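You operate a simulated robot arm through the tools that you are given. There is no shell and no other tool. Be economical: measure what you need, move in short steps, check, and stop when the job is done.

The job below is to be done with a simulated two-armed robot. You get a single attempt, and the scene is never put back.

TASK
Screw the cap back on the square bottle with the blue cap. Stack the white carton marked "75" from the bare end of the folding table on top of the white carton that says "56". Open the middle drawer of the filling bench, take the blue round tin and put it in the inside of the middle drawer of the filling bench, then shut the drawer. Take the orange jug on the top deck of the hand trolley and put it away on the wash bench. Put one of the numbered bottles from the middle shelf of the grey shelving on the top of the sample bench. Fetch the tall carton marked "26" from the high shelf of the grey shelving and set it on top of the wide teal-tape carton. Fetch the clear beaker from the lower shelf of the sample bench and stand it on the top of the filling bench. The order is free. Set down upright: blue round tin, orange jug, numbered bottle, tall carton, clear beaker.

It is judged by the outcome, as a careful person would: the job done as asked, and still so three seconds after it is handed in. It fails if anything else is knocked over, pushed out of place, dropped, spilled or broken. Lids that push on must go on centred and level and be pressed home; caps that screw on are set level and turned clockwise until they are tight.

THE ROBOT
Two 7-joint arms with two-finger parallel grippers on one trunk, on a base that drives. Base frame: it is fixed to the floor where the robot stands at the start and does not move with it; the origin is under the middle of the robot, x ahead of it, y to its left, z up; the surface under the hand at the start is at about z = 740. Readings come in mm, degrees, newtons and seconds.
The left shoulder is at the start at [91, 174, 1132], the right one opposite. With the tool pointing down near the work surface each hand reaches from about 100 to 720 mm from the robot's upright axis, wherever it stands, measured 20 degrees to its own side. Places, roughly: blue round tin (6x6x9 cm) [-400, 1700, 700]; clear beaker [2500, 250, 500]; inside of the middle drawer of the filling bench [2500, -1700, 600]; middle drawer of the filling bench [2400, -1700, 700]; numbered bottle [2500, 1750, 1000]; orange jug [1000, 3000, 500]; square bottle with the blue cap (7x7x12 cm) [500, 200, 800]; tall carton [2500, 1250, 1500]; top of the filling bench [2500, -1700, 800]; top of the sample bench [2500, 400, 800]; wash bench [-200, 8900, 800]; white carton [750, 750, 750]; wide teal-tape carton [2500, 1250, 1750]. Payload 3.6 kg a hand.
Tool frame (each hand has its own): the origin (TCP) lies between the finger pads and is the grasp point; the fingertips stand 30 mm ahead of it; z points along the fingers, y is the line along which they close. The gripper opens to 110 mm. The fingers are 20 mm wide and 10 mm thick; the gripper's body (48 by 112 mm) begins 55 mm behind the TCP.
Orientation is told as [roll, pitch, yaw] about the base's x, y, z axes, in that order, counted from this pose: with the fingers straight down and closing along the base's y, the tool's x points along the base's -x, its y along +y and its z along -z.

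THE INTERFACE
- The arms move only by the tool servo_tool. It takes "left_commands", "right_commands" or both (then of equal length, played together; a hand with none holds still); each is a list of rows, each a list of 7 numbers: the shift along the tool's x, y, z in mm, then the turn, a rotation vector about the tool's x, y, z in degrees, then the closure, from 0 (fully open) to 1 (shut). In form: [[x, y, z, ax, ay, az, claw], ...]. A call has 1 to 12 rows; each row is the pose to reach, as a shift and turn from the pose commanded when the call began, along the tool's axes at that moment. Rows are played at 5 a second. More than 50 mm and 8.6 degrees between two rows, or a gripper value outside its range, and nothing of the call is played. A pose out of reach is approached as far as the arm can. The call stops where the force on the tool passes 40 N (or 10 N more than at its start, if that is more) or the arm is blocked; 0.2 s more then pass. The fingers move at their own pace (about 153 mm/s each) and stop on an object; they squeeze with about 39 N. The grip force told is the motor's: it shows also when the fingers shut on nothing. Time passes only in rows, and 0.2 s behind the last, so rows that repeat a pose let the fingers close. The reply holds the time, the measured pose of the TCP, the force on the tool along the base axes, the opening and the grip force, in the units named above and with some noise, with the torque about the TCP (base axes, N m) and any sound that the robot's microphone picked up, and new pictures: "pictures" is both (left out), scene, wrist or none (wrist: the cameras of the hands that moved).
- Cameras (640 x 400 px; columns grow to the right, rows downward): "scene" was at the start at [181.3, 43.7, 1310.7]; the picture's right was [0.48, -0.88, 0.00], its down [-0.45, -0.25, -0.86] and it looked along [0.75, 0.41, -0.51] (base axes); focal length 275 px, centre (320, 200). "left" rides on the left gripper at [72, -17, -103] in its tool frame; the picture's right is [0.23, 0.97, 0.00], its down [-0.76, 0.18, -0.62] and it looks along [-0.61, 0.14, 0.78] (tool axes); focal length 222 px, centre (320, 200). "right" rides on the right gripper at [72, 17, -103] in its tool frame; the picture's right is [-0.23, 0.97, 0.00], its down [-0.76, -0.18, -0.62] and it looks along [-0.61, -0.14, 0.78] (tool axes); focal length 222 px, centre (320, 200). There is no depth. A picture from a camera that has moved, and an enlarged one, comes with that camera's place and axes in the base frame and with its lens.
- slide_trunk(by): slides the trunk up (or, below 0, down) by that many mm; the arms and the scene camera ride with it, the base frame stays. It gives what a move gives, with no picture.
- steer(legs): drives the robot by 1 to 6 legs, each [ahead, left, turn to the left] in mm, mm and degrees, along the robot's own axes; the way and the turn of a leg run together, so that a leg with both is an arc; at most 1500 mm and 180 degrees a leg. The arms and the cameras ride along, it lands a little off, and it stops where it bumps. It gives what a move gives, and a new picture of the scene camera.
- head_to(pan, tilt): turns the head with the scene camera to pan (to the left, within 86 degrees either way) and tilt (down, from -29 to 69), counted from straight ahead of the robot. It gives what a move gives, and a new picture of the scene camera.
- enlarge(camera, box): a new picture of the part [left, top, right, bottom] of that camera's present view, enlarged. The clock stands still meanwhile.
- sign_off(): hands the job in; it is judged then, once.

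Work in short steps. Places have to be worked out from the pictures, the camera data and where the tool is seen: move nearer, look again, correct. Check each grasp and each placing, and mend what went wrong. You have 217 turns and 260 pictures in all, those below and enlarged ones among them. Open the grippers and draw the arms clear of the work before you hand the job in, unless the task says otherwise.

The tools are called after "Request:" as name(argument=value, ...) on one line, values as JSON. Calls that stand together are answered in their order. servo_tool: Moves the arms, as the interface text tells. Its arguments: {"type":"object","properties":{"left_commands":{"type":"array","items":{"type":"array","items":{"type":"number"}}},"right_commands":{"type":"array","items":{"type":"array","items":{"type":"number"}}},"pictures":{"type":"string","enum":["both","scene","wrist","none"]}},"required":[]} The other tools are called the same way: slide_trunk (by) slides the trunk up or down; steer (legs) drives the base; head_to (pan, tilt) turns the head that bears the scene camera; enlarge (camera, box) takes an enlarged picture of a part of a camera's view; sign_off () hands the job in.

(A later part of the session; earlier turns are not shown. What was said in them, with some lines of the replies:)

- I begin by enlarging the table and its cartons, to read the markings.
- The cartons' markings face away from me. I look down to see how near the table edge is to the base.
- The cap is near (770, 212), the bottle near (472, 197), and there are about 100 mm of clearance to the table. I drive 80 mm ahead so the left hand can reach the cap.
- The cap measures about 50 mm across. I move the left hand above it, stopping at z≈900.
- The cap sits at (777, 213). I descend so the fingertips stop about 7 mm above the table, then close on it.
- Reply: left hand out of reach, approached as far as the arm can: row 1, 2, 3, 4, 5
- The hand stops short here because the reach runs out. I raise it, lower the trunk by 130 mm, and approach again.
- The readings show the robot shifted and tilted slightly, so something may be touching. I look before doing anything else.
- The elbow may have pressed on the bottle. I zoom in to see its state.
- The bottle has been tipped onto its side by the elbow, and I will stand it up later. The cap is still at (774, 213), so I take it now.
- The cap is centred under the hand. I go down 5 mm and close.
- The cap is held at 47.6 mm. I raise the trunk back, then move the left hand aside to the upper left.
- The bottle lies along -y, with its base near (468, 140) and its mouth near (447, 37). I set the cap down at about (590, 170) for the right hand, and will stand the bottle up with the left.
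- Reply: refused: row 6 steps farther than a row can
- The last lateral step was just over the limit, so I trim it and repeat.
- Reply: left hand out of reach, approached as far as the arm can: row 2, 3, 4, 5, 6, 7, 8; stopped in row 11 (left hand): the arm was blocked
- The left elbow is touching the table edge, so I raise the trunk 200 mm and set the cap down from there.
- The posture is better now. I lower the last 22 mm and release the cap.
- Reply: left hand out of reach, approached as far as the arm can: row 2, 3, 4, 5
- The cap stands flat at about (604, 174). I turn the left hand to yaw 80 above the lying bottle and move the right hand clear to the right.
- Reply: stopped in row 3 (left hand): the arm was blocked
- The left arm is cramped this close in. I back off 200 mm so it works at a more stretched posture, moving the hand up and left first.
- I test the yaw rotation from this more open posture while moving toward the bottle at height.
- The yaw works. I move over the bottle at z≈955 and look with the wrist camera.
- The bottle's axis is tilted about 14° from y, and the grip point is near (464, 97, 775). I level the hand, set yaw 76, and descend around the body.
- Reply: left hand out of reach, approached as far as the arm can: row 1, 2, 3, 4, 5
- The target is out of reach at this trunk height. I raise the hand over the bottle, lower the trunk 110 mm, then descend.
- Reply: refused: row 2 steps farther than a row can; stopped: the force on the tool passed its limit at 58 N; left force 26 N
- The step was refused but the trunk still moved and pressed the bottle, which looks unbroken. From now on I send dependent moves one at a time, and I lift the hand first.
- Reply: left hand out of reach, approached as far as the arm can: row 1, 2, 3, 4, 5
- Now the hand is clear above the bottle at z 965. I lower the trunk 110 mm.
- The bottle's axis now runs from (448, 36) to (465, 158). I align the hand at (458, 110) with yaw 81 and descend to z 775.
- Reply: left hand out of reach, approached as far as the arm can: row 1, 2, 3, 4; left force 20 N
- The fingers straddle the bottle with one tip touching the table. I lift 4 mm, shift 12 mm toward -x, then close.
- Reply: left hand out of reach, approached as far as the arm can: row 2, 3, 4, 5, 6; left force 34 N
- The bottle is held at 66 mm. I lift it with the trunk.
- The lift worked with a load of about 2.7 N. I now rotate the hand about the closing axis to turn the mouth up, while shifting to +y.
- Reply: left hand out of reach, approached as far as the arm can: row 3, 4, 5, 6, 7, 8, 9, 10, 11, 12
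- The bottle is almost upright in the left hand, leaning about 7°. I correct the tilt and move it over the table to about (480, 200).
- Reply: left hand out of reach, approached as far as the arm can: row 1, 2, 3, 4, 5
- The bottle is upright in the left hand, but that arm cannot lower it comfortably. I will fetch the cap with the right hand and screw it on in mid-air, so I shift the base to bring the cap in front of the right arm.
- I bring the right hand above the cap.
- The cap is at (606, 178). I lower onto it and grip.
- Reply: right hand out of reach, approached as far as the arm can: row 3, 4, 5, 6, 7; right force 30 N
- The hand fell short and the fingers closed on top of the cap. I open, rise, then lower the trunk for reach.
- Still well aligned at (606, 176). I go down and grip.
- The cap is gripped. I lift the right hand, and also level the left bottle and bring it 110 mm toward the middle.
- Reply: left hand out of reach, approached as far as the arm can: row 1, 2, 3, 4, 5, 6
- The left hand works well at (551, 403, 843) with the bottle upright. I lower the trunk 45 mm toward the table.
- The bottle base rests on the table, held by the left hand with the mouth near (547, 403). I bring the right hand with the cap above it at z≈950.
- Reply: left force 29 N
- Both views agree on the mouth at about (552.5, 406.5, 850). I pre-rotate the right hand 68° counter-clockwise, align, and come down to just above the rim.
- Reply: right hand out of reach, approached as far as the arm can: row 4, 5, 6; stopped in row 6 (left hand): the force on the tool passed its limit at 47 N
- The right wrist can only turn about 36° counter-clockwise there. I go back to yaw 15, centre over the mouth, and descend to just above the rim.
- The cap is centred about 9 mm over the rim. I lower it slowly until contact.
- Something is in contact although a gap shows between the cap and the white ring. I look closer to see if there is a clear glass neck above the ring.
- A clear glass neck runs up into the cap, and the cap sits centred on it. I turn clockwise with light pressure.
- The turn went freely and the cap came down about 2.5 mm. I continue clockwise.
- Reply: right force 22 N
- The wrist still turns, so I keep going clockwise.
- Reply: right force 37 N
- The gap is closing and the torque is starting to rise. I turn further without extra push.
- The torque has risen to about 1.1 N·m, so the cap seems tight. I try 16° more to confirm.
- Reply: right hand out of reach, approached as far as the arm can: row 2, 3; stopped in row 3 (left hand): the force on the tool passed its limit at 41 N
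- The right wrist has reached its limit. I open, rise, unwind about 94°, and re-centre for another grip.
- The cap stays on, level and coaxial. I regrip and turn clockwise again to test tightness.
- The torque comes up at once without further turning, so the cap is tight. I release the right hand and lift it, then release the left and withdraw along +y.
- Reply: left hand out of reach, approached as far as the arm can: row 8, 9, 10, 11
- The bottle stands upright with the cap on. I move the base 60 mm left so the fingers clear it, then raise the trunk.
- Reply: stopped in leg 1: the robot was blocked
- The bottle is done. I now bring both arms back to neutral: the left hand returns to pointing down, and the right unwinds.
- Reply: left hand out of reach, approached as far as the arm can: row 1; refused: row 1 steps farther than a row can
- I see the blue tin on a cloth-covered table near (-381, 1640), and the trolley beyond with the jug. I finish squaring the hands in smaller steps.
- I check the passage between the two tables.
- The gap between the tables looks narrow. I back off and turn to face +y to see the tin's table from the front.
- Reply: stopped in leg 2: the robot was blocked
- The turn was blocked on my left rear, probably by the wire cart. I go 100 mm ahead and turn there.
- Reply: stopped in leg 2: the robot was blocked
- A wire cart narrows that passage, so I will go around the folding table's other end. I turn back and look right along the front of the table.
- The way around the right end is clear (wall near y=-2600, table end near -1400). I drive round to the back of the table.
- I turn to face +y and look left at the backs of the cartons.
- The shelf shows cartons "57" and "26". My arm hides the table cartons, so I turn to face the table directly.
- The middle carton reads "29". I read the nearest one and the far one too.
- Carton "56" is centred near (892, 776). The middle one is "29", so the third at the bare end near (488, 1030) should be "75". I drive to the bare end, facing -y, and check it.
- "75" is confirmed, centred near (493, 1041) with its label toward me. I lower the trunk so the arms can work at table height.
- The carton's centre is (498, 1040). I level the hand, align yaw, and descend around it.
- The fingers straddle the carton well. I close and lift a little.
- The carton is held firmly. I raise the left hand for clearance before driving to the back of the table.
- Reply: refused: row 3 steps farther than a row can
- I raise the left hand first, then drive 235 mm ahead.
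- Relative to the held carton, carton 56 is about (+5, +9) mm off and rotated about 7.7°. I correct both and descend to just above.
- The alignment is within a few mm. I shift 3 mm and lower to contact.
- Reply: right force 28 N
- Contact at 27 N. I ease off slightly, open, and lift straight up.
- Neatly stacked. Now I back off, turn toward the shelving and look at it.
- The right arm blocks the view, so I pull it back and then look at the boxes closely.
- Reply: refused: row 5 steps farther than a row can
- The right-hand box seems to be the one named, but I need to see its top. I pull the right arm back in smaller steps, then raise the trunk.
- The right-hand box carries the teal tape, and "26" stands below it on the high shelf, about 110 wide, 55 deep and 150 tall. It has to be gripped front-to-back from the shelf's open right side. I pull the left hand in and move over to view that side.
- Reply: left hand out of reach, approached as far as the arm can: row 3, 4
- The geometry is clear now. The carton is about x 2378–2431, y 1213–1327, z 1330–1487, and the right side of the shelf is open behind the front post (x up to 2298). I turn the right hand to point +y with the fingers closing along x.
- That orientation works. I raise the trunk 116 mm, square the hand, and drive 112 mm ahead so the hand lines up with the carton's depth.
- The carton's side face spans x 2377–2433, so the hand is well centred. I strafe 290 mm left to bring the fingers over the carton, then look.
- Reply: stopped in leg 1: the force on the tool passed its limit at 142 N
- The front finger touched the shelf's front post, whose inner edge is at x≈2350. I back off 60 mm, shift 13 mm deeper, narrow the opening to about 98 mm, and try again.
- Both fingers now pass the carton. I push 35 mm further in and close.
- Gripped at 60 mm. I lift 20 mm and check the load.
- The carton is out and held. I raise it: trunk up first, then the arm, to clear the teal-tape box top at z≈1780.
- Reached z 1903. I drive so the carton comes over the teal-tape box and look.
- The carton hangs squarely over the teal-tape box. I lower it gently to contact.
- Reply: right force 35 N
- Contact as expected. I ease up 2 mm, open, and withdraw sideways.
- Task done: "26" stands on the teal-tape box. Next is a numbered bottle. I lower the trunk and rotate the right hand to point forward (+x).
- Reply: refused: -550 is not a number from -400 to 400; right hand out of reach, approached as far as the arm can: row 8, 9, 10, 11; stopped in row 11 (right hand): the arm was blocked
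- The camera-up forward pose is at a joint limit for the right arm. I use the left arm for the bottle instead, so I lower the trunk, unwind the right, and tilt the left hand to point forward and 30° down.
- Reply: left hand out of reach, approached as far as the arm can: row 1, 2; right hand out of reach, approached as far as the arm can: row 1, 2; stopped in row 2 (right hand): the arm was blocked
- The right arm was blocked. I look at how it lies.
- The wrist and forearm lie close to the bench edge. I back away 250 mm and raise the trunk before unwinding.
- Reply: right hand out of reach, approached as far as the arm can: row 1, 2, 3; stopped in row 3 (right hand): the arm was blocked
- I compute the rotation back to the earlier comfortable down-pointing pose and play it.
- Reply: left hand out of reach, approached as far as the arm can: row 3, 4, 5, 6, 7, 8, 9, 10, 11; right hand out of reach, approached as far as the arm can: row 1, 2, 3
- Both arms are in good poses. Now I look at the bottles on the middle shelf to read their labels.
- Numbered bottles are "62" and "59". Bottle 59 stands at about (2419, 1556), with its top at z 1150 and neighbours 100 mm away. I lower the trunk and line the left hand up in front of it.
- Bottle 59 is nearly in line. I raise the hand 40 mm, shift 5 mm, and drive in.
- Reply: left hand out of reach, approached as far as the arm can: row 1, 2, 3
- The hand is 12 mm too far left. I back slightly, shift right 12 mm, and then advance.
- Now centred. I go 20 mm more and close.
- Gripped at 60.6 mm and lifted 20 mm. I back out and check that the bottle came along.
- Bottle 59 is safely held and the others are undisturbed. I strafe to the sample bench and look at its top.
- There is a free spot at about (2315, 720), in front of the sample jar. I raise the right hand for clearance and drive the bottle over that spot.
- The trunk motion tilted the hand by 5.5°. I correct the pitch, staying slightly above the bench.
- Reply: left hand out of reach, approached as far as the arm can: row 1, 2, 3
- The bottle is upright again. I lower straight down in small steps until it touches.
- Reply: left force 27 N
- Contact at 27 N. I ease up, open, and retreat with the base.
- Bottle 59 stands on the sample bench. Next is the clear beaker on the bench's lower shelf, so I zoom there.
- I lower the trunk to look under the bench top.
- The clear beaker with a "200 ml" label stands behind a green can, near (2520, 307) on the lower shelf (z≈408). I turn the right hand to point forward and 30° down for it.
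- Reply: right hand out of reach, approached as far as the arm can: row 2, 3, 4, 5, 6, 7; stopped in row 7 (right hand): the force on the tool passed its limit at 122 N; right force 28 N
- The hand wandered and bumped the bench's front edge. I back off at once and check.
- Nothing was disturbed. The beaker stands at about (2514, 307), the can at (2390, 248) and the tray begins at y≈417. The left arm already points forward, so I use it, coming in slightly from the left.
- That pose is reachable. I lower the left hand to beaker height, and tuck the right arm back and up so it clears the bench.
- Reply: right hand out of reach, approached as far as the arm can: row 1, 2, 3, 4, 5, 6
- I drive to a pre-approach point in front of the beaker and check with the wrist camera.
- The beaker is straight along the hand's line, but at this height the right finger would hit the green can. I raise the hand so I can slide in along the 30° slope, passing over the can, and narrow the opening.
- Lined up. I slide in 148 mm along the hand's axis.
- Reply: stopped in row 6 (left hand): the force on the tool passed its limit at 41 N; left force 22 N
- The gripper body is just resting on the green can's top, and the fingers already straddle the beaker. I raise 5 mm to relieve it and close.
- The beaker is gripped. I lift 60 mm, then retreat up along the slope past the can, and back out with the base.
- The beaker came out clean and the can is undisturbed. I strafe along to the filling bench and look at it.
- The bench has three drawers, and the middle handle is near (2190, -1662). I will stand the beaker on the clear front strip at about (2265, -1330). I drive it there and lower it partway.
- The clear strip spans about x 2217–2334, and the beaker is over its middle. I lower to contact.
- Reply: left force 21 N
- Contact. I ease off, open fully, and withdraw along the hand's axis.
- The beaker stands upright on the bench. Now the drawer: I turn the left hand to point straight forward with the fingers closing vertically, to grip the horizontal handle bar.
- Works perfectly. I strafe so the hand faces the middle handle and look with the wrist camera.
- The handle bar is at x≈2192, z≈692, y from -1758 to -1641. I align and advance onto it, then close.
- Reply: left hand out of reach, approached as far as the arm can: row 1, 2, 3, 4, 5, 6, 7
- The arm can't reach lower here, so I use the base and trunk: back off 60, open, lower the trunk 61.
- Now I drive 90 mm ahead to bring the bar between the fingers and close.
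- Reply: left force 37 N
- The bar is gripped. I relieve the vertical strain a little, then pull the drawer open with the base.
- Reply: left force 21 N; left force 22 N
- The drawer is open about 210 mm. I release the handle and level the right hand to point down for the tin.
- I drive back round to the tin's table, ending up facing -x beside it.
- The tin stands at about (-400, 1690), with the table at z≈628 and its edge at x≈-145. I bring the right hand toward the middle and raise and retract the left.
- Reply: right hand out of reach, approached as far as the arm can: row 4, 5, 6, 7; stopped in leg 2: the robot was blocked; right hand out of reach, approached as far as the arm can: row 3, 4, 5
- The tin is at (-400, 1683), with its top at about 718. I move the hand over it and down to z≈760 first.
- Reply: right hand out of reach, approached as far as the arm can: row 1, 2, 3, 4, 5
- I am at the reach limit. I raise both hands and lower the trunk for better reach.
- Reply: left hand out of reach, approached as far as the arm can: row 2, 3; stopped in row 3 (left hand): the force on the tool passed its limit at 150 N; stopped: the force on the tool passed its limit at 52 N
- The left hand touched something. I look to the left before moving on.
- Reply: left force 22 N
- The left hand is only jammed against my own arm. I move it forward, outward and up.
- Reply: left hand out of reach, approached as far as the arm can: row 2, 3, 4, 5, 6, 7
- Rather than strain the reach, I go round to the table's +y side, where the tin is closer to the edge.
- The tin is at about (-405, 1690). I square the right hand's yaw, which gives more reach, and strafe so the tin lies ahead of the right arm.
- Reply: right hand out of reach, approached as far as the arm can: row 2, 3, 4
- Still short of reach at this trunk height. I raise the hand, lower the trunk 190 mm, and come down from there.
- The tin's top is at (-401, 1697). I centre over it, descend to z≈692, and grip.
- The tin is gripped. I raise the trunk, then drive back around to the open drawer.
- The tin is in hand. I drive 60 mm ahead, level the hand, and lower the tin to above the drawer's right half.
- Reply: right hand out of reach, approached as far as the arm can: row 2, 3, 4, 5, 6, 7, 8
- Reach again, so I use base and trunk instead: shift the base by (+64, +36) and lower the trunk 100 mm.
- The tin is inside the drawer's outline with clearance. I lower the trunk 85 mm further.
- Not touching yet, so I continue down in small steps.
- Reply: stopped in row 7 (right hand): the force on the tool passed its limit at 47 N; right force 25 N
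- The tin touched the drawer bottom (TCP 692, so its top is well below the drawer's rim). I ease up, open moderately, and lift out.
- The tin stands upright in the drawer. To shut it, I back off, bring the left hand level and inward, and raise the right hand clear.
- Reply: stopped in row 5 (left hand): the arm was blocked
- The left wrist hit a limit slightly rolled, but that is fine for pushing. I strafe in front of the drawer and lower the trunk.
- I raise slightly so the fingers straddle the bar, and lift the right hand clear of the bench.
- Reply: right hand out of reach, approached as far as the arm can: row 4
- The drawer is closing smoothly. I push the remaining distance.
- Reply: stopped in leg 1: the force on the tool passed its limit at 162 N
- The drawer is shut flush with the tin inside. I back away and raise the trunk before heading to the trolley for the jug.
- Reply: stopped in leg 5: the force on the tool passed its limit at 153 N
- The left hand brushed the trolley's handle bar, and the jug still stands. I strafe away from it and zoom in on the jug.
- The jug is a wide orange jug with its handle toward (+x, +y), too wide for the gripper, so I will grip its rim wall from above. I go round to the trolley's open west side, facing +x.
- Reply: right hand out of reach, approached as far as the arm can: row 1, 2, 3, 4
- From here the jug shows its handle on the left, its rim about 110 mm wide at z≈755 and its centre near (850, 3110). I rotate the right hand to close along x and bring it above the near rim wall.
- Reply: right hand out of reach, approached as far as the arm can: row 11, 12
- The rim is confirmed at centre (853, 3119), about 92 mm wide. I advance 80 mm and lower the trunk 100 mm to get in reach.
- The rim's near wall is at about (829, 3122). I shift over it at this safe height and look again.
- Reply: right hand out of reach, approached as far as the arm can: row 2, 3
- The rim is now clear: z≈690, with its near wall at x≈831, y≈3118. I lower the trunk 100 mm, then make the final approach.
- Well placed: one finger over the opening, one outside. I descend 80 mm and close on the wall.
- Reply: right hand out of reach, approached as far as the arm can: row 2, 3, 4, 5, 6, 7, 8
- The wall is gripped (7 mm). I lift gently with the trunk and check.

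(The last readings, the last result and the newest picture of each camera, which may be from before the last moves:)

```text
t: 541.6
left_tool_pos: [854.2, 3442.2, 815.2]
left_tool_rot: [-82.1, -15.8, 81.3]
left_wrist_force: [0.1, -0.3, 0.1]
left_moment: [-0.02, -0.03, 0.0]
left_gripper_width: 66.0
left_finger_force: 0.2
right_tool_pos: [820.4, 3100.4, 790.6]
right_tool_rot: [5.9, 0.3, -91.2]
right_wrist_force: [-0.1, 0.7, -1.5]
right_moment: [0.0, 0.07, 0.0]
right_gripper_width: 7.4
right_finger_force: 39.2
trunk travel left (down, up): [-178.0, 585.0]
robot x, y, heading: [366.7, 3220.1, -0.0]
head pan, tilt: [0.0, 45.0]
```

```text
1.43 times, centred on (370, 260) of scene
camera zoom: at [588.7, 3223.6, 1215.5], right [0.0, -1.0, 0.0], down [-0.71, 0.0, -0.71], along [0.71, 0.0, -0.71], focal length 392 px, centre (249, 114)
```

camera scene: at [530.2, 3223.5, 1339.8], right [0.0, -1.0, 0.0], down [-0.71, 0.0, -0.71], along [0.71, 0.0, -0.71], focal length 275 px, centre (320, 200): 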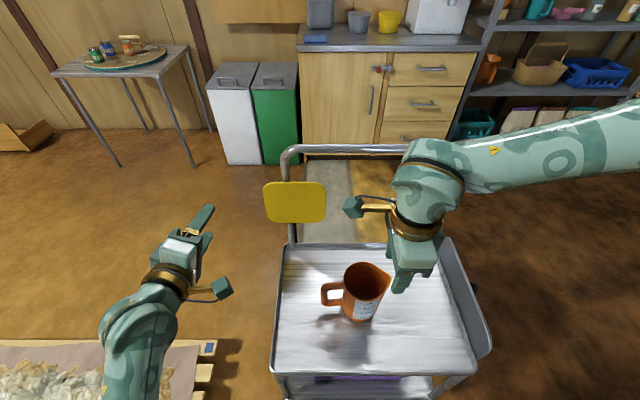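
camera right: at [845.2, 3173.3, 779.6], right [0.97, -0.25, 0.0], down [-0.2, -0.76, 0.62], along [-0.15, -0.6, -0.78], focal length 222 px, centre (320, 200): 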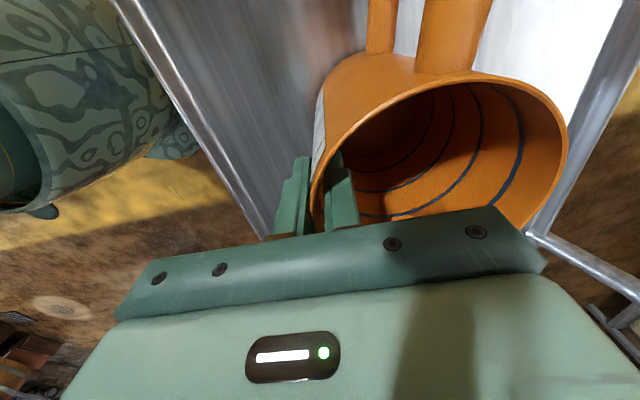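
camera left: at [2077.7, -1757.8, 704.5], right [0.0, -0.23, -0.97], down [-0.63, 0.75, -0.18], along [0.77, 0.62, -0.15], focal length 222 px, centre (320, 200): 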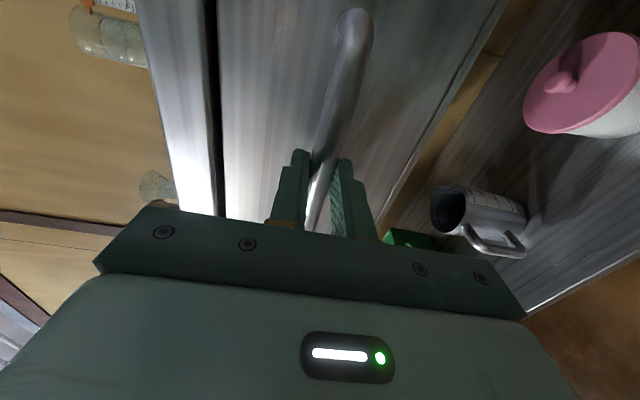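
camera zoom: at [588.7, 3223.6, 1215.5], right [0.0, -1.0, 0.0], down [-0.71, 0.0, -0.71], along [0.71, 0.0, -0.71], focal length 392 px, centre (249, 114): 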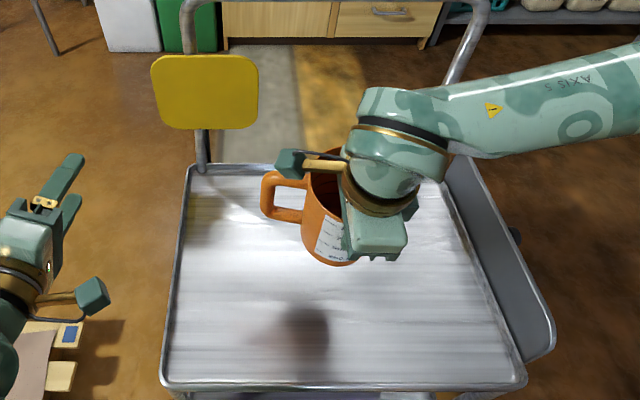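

The jug is held. I raise the trunk, level the hand, and drive out round the trolley, then north along the open aisle (x≈1450).

Request:
slide_trunk(by=220)

Request:
servo_tool(right_commands=[[0, 0, 0, 3, 0, 0, 1], [0, 0, 0, 5.9, 0, 0, 1], [0, 0, 0, 5.9, 0, 0, 1]], pictures="none")

Request:
steer(legs=[[-120, 0, 0], [0, -860, 0], [1200, 0, 0], [0, 0, 90], [1500, 0, 0], [1500, 0, 0]])

Request:
head_to(pan=12, tilt=12)

```text
t: 544.0
left_tool_pos: [852.5, 3445.0, 1035.6]
left_tool_rot: [-82.0, -16.4, 81.3]
left_wrist_force: [-0.3, -0.6, -0.1]
left_moment: [-0.01, -0.02, 0.02]
left_gripper_width: 66.3
left_finger_force: 0.0
right_tool_pos: [797.6, 3100.4, 1086.2]
right_tool_rot: [17.4, 0.7, -91.1]
right_wrist_force: [-0.7, -0.8, -0.8]
right_moment: [-0.01, 0.11, 0.04]
right_gripper_width: 7.3
right_finger_force: 38.8
trunk travel left (down, up): [-398.0, 365.0]
robot x, y, heading: [366.9, 3222.4, -0.1]
head pan, tilt: [0.0, 45.0]
```

```text
t: 544.8
left_tool_pos: [852.9, 3445.3, 1037.4]
left_tool_rot: [-82.2, -16.3, 81.3]
left_wrist_force: [0.7, -0.4, 0.3]
left_moment: [-0.01, 0.0, 0.0]
left_gripper_width: 65.8
left_finger_force: 0.2
right_tool_pos: [796.4, 3098.8, 1087.4]
right_tool_rot: [11.5, 0.7, -91.2]
right_wrist_force: [0.5, -0.3, -1.7]
right_moment: [-0.01, 0.12, -0.01]
right_gripper_width: 7.3
right_finger_force: 38.7
trunk travel left (down, up): [-398.0, 365.0]
robot x, y, heading: [370.0, 3226.1, 0.2]
head pan, tilt: [0.0, 45.0]
```

```text
t: 573.6
left_tool_pos: [1206.6, 5835.0, 1035.7]
left_tool_rot: [-82.1, -16.4, 171.6]
left_wrist_force: [0.6, 0.5, -0.4]
left_moment: [-0.03, -0.01, -0.01]
left_gripper_width: 66.2
left_finger_force: 0.0
right_tool_pos: [1552.8, 5781.2, 1086.9]
right_tool_rot: [11.5, 0.6, -0.8]
right_wrist_force: [-0.7, -0.2, -1.8]
right_moment: [-0.07, -0.03, -0.01]
right_gripper_width: 7.3
right_finger_force: 39.0
trunk travel left (down, up): [-398.0, 365.0]
robot x, y, heading: [1430.2, 5352.2, 90.4]
head pan, tilt: [0.0, 45.0]
camera scene: at [1430.2, 5477.7, 1441.5], right [1.0, 0.01, 0.0], down [0.01, -0.71, -0.71], along [-0.01, 0.71, -0.71], focal length 275 px, centre (320, 200)
```

scene: 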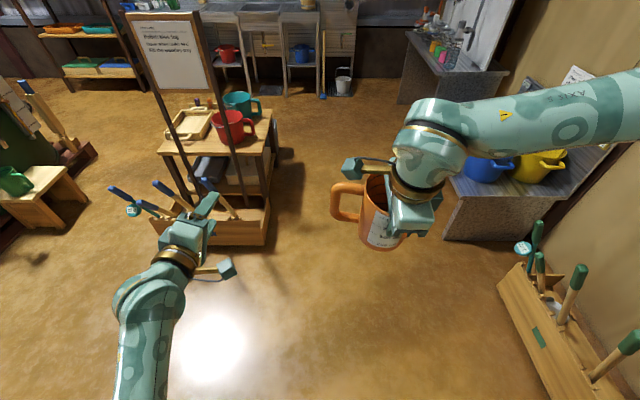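

```text
t: 574.6
left_tool_pos: [1206.3, 5835.0, 1034.6]
left_tool_rot: [-82.1, -16.4, 171.7]
left_wrist_force: [0.2, -0.6, 0.6]
left_moment: [0.01, 0.02, -0.01]
left_gripper_width: 66.1
left_finger_force: 0.0
right_tool_pos: [1552.7, 5780.8, 1087.1]
right_tool_rot: [11.5, 0.7, -0.9]
right_wrist_force: [0.3, 0.8, -0.5]
right_moment: [-0.08, -0.03, -0.03]
right_gripper_width: 7.4
right_finger_force: 39.3
trunk travel left (down, up): [-398.0, 365.0]
robot x, y, heading: [1426.4, 5345.8, 90.2]
head pan, tilt: [12.0, 12.0]
camera scene: at [1410.8, 5487.3, 1493.1], right [0.98, 0.21, 0.0], down [0.04, -0.2, -0.98], along [-0.21, 0.95, -0.21], focal length 275 px, centre (320, 200)
```

scene: 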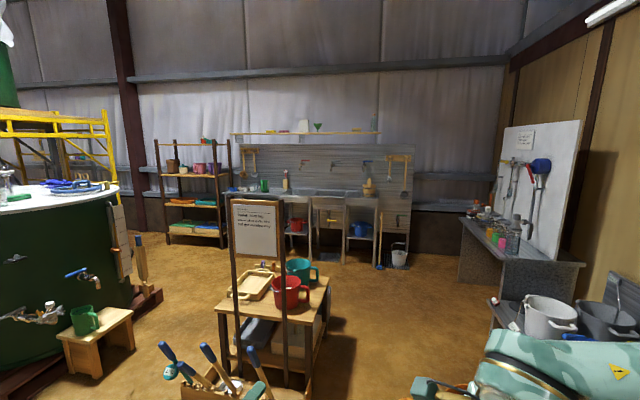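

The wash bench with the sinks stands at the far wall, its front near y≈8630. I drive north up to about y=7900.

Request:
steer(legs=[[1500, 0, 0], [1050, 0, 0], [0, 900, 0]])

Request:
head_to(pan=0, tilt=30)

```text
t: 591.3
left_tool_pos: [325.3, 8378.1, 1034.4]
left_tool_rot: [-82.1, -16.5, 171.3]
left_wrist_force: [0.2, -0.2, 0.1]
left_moment: [0.0, 0.01, -0.01]
left_gripper_width: 65.8
left_finger_force: 0.0
right_tool_pos: [673.2, 8323.5, 1087.3]
right_tool_rot: [11.5, 0.7, -1.0]
right_wrist_force: [-0.6, -0.6, -1.0]
right_moment: [-0.06, -0.03, 0.0]
right_gripper_width: 7.5
right_finger_force: 38.6
trunk travel left (down, up): [-398.0, 365.0]
robot x, y, heading: [548.9, 7890.9, 90.4]
head pan, tilt: [12.0, 12.0]
camera scene: at [528.3, 8030.4, 1493.2], right [0.98, 0.21, 0.0], down [0.04, -0.2, -0.98], along [-0.21, 0.96, -0.21], focal length 275 px, centre (320, 200)
```

scene: 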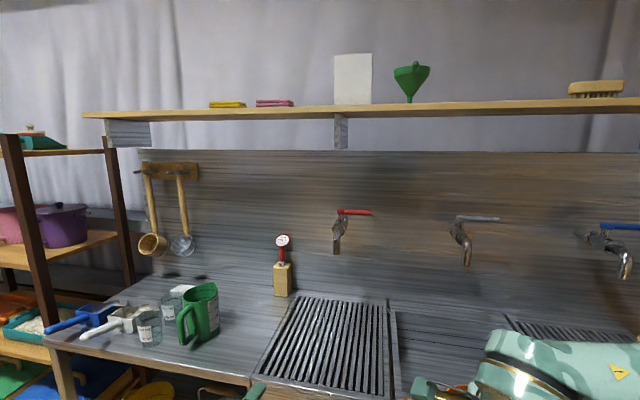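

```text
t: 592.1
left_tool_pos: [326.1, 8378.7, 1034.7]
left_tool_rot: [-82.1, -16.4, 171.4]
left_wrist_force: [0.4, -0.3, 1.2]
left_moment: [0.0, 0.0, 0.0]
left_gripper_width: 65.9
left_finger_force: 0.1
right_tool_pos: [671.6, 8323.4, 1087.4]
right_tool_rot: [11.5, 0.7, -1.0]
right_wrist_force: [0.5, 0.8, -2.0]
right_moment: [-0.11, -0.04, 0.0]
right_gripper_width: 7.1
right_finger_force: 39.7
trunk travel left (down, up): [-398.0, 365.0]
robot x, y, heading: [551.1, 7895.8, 90.1]
head pan, tilt: [0.0, 30.0]
camera scene: at [548.2, 8029.7, 1464.2], right [1.0, 0.0, 0.0], down [0.0, -0.5, -0.87], along [0.0, 0.87, -0.5], focal length 275 px, centre (320, 200)
```

scene: 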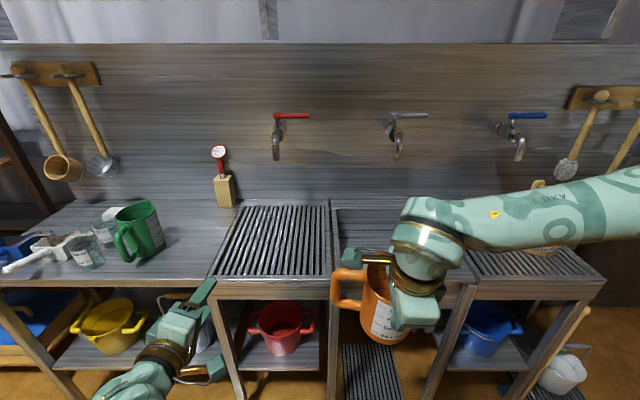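

There is a free area on the bench's solid left part around (75, 8790), between the green jug and the drain rack. I level the right hand, pull the left back and up, and drive to line up.

Request:
servo_tool(right_commands=[[0, 0, 0, 4, 0, 0, 1], [0, 0, 0, 8, 0, 0, 1], [0, 0, 0, 11.5, 0, 0, 1], [0, 0, 0, 11.5, 0, 0, 1]], left_commands=[[0, -20, -40, 0, 0, 0, 0.4], [0, -40, -80, 0, 0, 0, 0.4], [0, -60, -115, 0, 0, 0, 0.4], [0, -80, -140, 0, 0, 0, 0.4]], pictures="none")

Request:
steer(legs=[[0, 583, 0], [300, 0, 0]])

```text
t: 593.1
left_tool_pos: [326.7, 8298.7, 1087.4]
left_tool_rot: [-82.2, -19.0, 170.8]
left_wrist_force: [0.3, -0.5, -0.4]
left_moment: [-0.06, 0.02, 0.01]
left_gripper_width: 65.8
left_finger_force: 0.1
left hand out of reach, approached as far as the arm can: row 3, 4
right_tool_pos: [680.7, 8319.8, 1090.2]
right_tool_rot: [0.1, 0.8, -1.1]
right_wrist_force: [0.0, 0.3, -1.5]
right_moment: [-0.06, -0.06, -0.02]
right_gripper_width: 7.1
right_finger_force: 39.2
right hand out of reach, approached as far as the arm can: row 2, 3, 4
trunk travel left (down, up): [-398.0, 365.0]
robot x, y, heading: [548.2, 7894.9, 90.1]
head pan, tilt: [0.0, 30.0]
```

```text
t: 598.0
left_tool_pos: [-252.0, 8597.3, 1084.5]
left_tool_rot: [-81.7, -18.7, 170.2]
left_wrist_force: [-0.3, 0.5, 0.5]
left_moment: [0.0, -0.03, 0.0]
left_gripper_width: 65.9
left_finger_force: 0.1
right_tool_pos: [103.0, 8620.7, 1090.9]
right_tool_rot: [-0.1, 0.8, -1.3]
right_wrist_force: [0.1, 0.3, -1.5]
right_moment: [-0.12, -0.02, 0.0]
right_gripper_width: 7.1
right_finger_force: 38.7
trunk travel left (down, up): [-398.0, 365.0]
robot x, y, heading: [-31.2, 8195.6, 90.0]
head pan, tilt: [0.0, 30.0]
camera scene: at [-31.9, 8330.5, 1464.0], right [1.0, 0.0, 0.0], down [0.0, -0.5, -0.87], along [0.0, 0.87, -0.5], focal length 275 px, centre (320, 200)
```

scene: 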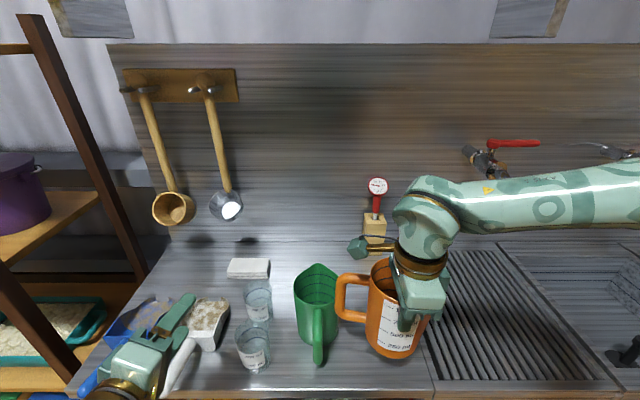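

The jug hangs upright, but its handle would come close to the green jug. I shift 32 mm right, go forward 105, and lower the trunk 70 mm.

Request:
steer(legs=[[0, -34, 0], [105, 0, 0]])

Request:
slide_trunk(by=-65)

Request:
enlarge(camera="scene", box=[240, 180, 520, 400])

```text
t: 599.7
left_tool_pos: [-217.6, 8705.4, 1084.8]
left_tool_rot: [-81.5, -18.9, 170.2]
left_wrist_force: [0.3, 0.2, 0.8]
left_moment: [0.03, -0.01, -0.03]
left_gripper_width: 65.9
left_finger_force: 0.3
right_tool_pos: [136.1, 8725.3, 1090.9]
right_tool_rot: [0.0, 0.8, -1.1]
right_wrist_force: [-0.1, -1.1, -0.3]
right_moment: [-0.09, 0.01, 0.01]
right_gripper_width: 7.3
right_finger_force: 38.8
trunk travel left (down, up): [-398.0, 365.0]
robot x, y, heading: [1.4, 8301.6, 90.2]
head pan, tilt: [0.0, 30.0]
camera scene: at [1.5, 8436.7, 1464.0], right [1.0, 0.0, 0.0], down [0.0, -0.5, -0.87], along [0.0, 0.87, -0.5], focal length 275 px, centre (320, 200)
```

scene: 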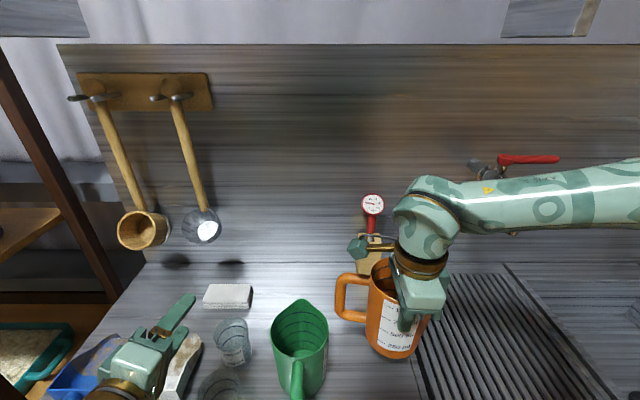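

```text
t: 600.7
left_tool_pos: [-218.3, 8710.5, 1003.9]
left_tool_rot: [-79.5, -18.6, 169.4]
left_wrist_force: [-0.5, 0.2, 0.1]
left_moment: [-0.03, -0.01, -0.01]
left_gripper_width: 65.6
left_finger_force: 0.1
right_tool_pos: [136.0, 8724.9, 1026.2]
right_tool_rot: [0.1, 0.8, -1.1]
right_wrist_force: [0.1, -1.0, -1.8]
right_moment: [-0.06, 0.03, -0.01]
right_gripper_width: 7.2
right_finger_force: 38.6
trunk travel left (down, up): [-333.0, 430.0]
robot x, y, heading: [0.4, 8301.2, 90.2]
head pan, tilt: [0.0, 30.0]
```

```text
1.82 times, centred on (380, 290) of scene
camera zoom: at [2.1, 8455.8, 1398.5], right [1.0, 0.0, 0.0], down [0.0, -0.5, -0.87], along [0.0, 0.87, -0.5], focal length 499 px, centre (211, 36)
```

zoom: 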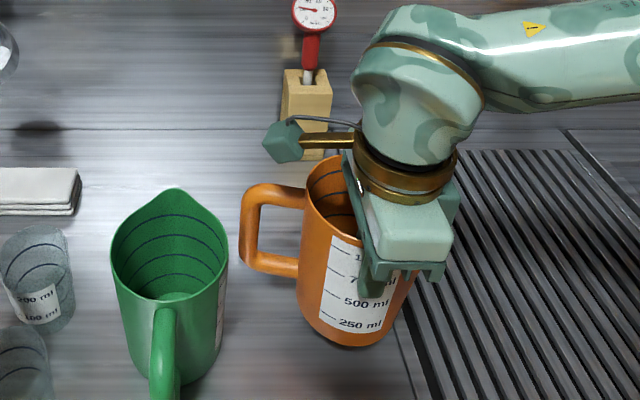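

Clear on all sides. I lower in small steps to contact.

Request:
servo_tool(right_commands=[[0, 0, 8, 0, -0.8, 0, 1], [0, 0, 14, 0, -0.8, 0, 1], [0, 0, 19, 0, -0.8, 0, 1], [0, 0, 24, 0, -0.8, 0, 1], [0, 0, 29, 0, -0.8, 0, 1], [0, 0, 34, 0, -0.8, 0, 1]], pictures="none")

```text
t: 602.1
left_tool_pos: [-217.6, 8710.9, 1003.5]
left_tool_rot: [-79.4, -18.6, 169.4]
left_wrist_force: [-0.1, 0.0, -0.7]
left_moment: [-0.02, 0.02, 0.0]
left_gripper_width: 66.2
left_finger_force: 0.0
right_tool_pos: [138.7, 8722.6, 992.1]
right_tool_rot: [0.1, 0.0, -1.1]
right_wrist_force: [-0.6, -0.1, -2.0]
right_moment: [-0.07, -0.06, 0.02]
right_gripper_width: 7.2
right_finger_force: 38.6
trunk travel left (down, up): [-333.0, 430.0]
robot x, y, heading: [1.7, 8300.6, 90.2]
head pan, tilt: [0.0, 30.0]
```

Not down yet, so I continue.

Request:
servo_tool(right_commands=[[0, 0, 5, 0, 0, 0, 1], [0, 0, 10, 0, 0, 0, 1], [0, 0, 15, 0, 0, 0, 1], [0, 0, 20, 0, 0, 0, 1], [0, 0, 25, 0, 0, 0, 1], [0, 0, 30, 0, 0, 0, 1], [0, 0, 35, 0, 0, 0, 1], [0, 0, 40, 0, 0, 0, 1]], pictures="scene")

```text
t: 603.9
left_tool_pos: [-220.1, 8708.0, 1004.0]
left_tool_rot: [-79.6, -18.6, 169.5]
left_wrist_force: [0.2, -0.8, 1.1]
left_moment: [0.01, -0.01, 0.0]
left_gripper_width: 66.0
left_finger_force: 0.0
right_tool_pos: [147.6, 8718.4, 964.5]
right_tool_rot: [0.4, 0.1, -1.0]
right_wrist_force: [-7.4, 0.1, 29.5]
right_moment: [2.36, 0.08, 0.49]
right_gripper_width: 8.5
right_finger_force: 39.0
right hand out of reach, approached as far as the arm can: row 1, 2, 3, 4, 5, 6, 7, 8
trunk travel left (down, up): [-333.0, 430.0]
robot x, y, heading: [2.5, 8300.4, 90.0]
head pan, tilt: [0.0, 30.0]
camera scene: at [0.1, 8453.6, 1398.7], right [1.0, 0.0, 0.0], down [0.0, -0.5, -0.87], along [0.0, 0.87, -0.5], focal length 275 px, centre (320, 200)
```

scene: 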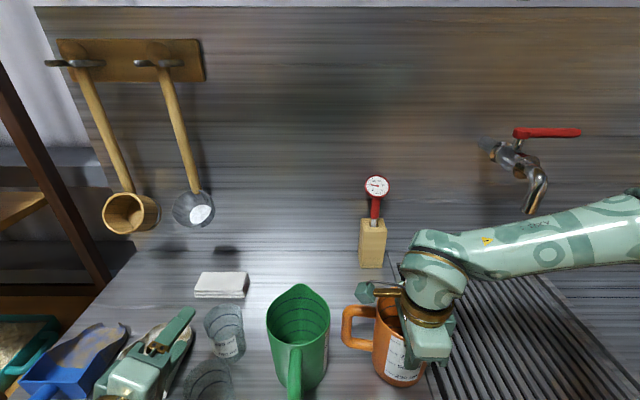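

The jug is on the bench. I ease off, open partly, and rise straight up.

Request:
servo_tool(right_commands=[[0, 0, -2, 0, 0, 0, 1], [0, 0, -2, 0, 0, 0, 0.7], [0, 0, -2, 0, 0, 0, 0.6], [0, 0, -2, 0, 0, 0, 0.6], [0, 0, -40, 0, 0, 0, 0.6], [0, 0, -80, 0, 0, 0, 0.6], [0, 0, -120, 0, 0, 0, 0.6], [0, 0, -150, 0, 0, 0, 0.6]], pictures="none")

Request:
steer(legs=[[-300, 0, 0]])

Request:
enlarge(camera="scene", box=[220, 180, 500, 380])

```text
t: 605.7
left_tool_pos: [-219.7, 8710.0, 1003.2]
left_tool_rot: [-79.4, -18.6, 169.3]
left_wrist_force: [0.7, 0.3, 0.1]
left_moment: [0.01, 0.02, 0.0]
left_gripper_width: 65.7
left_finger_force: 0.1
right_tool_pos: [149.9, 8718.4, 1113.8]
right_tool_rot: [0.0, 0.0, -1.1]
right_wrist_force: [0.0, 0.2, 1.3]
right_moment: [-0.02, 0.01, 0.0]
right_gripper_width: 44.3
right_finger_force: 0.0
trunk travel left (down, up): [-333.0, 430.0]
robot x, y, heading: [1.3, 8300.6, 90.2]
head pan, tilt: [0.0, 30.0]
```

```text
t: 607.8
left_tool_pos: [-217.6, 8409.7, 1002.6]
left_tool_rot: [-79.5, -18.7, 169.4]
left_wrist_force: [0.0, -0.5, -0.4]
left_moment: [0.0, 0.02, -0.01]
left_gripper_width: 66.1
left_finger_force: 0.0
right_tool_pos: [150.7, 8418.5, 1113.3]
right_tool_rot: [0.1, 0.0, -1.1]
right_wrist_force: [-0.2, 0.2, 0.4]
right_moment: [-0.01, -0.02, -0.02]
right_gripper_width: 44.0
right_finger_force: 0.0
trunk travel left (down, up): [-333.0, 430.0]
robot x, y, heading: [-1.7, 7999.6, 90.0]
head pan, tilt: [0.0, 30.0]
camera scene: at [2.7, 8155.0, 1398.5], right [1.0, 0.0, 0.0], down [0.0, -0.5, -0.87], along [0.0, 0.87, -0.5], focal length 275 px, centre (320, 200)
```

scene: 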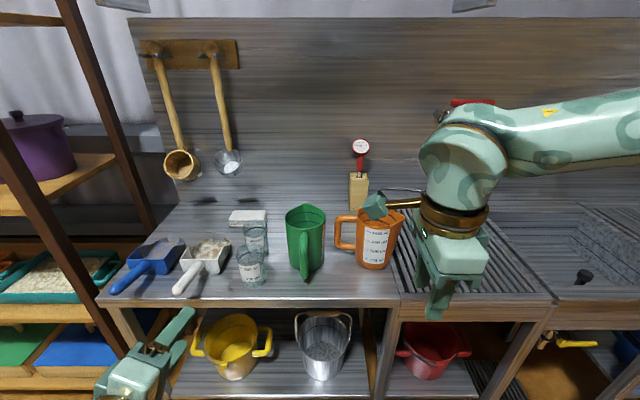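

```text
2.00 times, centred on (360, 280) of scene
camera zoom: at [2.7, 8155.0, 1398.5], right [1.0, 0.0, 0.0], down [0.0, -0.5, -0.87], along [0.0, 0.87, -0.5], focal length 549 px, centre (240, 40)
```

zoom: 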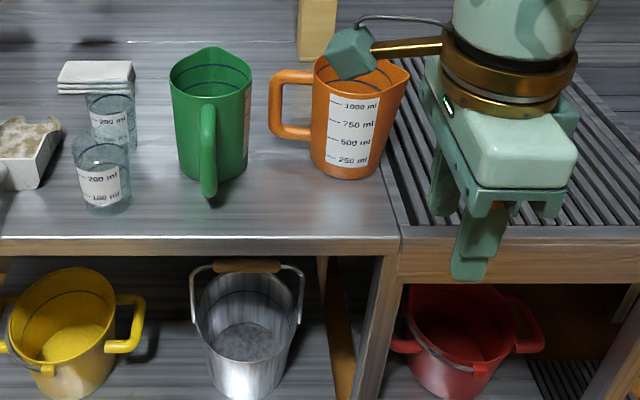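

The jug stands upright on the wash bench. I open both grippers, clear of everything.

Request:
servo_tool(left_commands=[[0, 0, 0, 0, 0, 0, 0], [0, 0, 0, 0, 0, 0, 0]], right_commands=[[0, 0, 0, 0, 0, 0, 0], [0, 0, 0, 0, 0, 0, 0]], pictures="none")

```text
t: 608.4
left_tool_pos: [-217.8, 8410.4, 1004.3]
left_tool_rot: [-79.4, -18.6, 169.5]
left_wrist_force: [1.2, -0.2, -0.6]
left_moment: [-0.03, -0.03, 0.0]
left_gripper_width: 109.9
left_finger_force: 0.0
right_tool_pos: [150.5, 8419.4, 1112.8]
right_tool_rot: [0.0, 0.0, -1.2]
right_wrist_force: [-0.6, -0.1, 0.5]
right_moment: [0.03, -0.01, 0.0]
right_gripper_width: 110.0
right_finger_force: 0.1
trunk travel left (down, up): [-333.0, 430.0]
robot x, y, heading: [5.6, 8002.7, 90.5]
head pan, tilt: [0.0, 30.0]
```

All seven parts are done, the grippers are open and the arms are clear, so I hand the job in.

Request:
sign_off()

```text
The job is handed in.
```

I finished all seven parts of the job and handed it in, with both grippers open and the arms clear.

- **Bottle cap:** The blue cap is screwed on tight. My arm knocked the bottle over at the start; I stood it up again about 20 cm from where it was. It looked undamaged.
- **White cartons:** Carton "75" is stacked squarely on "56".
- **Blue tin:** It stands upright in the middle drawer of the filling bench, and the drawer is shut.
- **Orange jug:** It stands upright on the wash bench, next to the green jug.
- **Numbered bottle:** I chose number 59; it stands upright on top of the sample bench.
- **Tall carton "26":** It stands upright on the wide teal-tape carton.
- **Clear beaker:** It stands upright on top of the filling bench.

On the way I bumped the shelving post, the front edge of the sample bench and the trolley's handle bar. Later pictures showed nothing knocked over, though the trolley may have shifted slightly.
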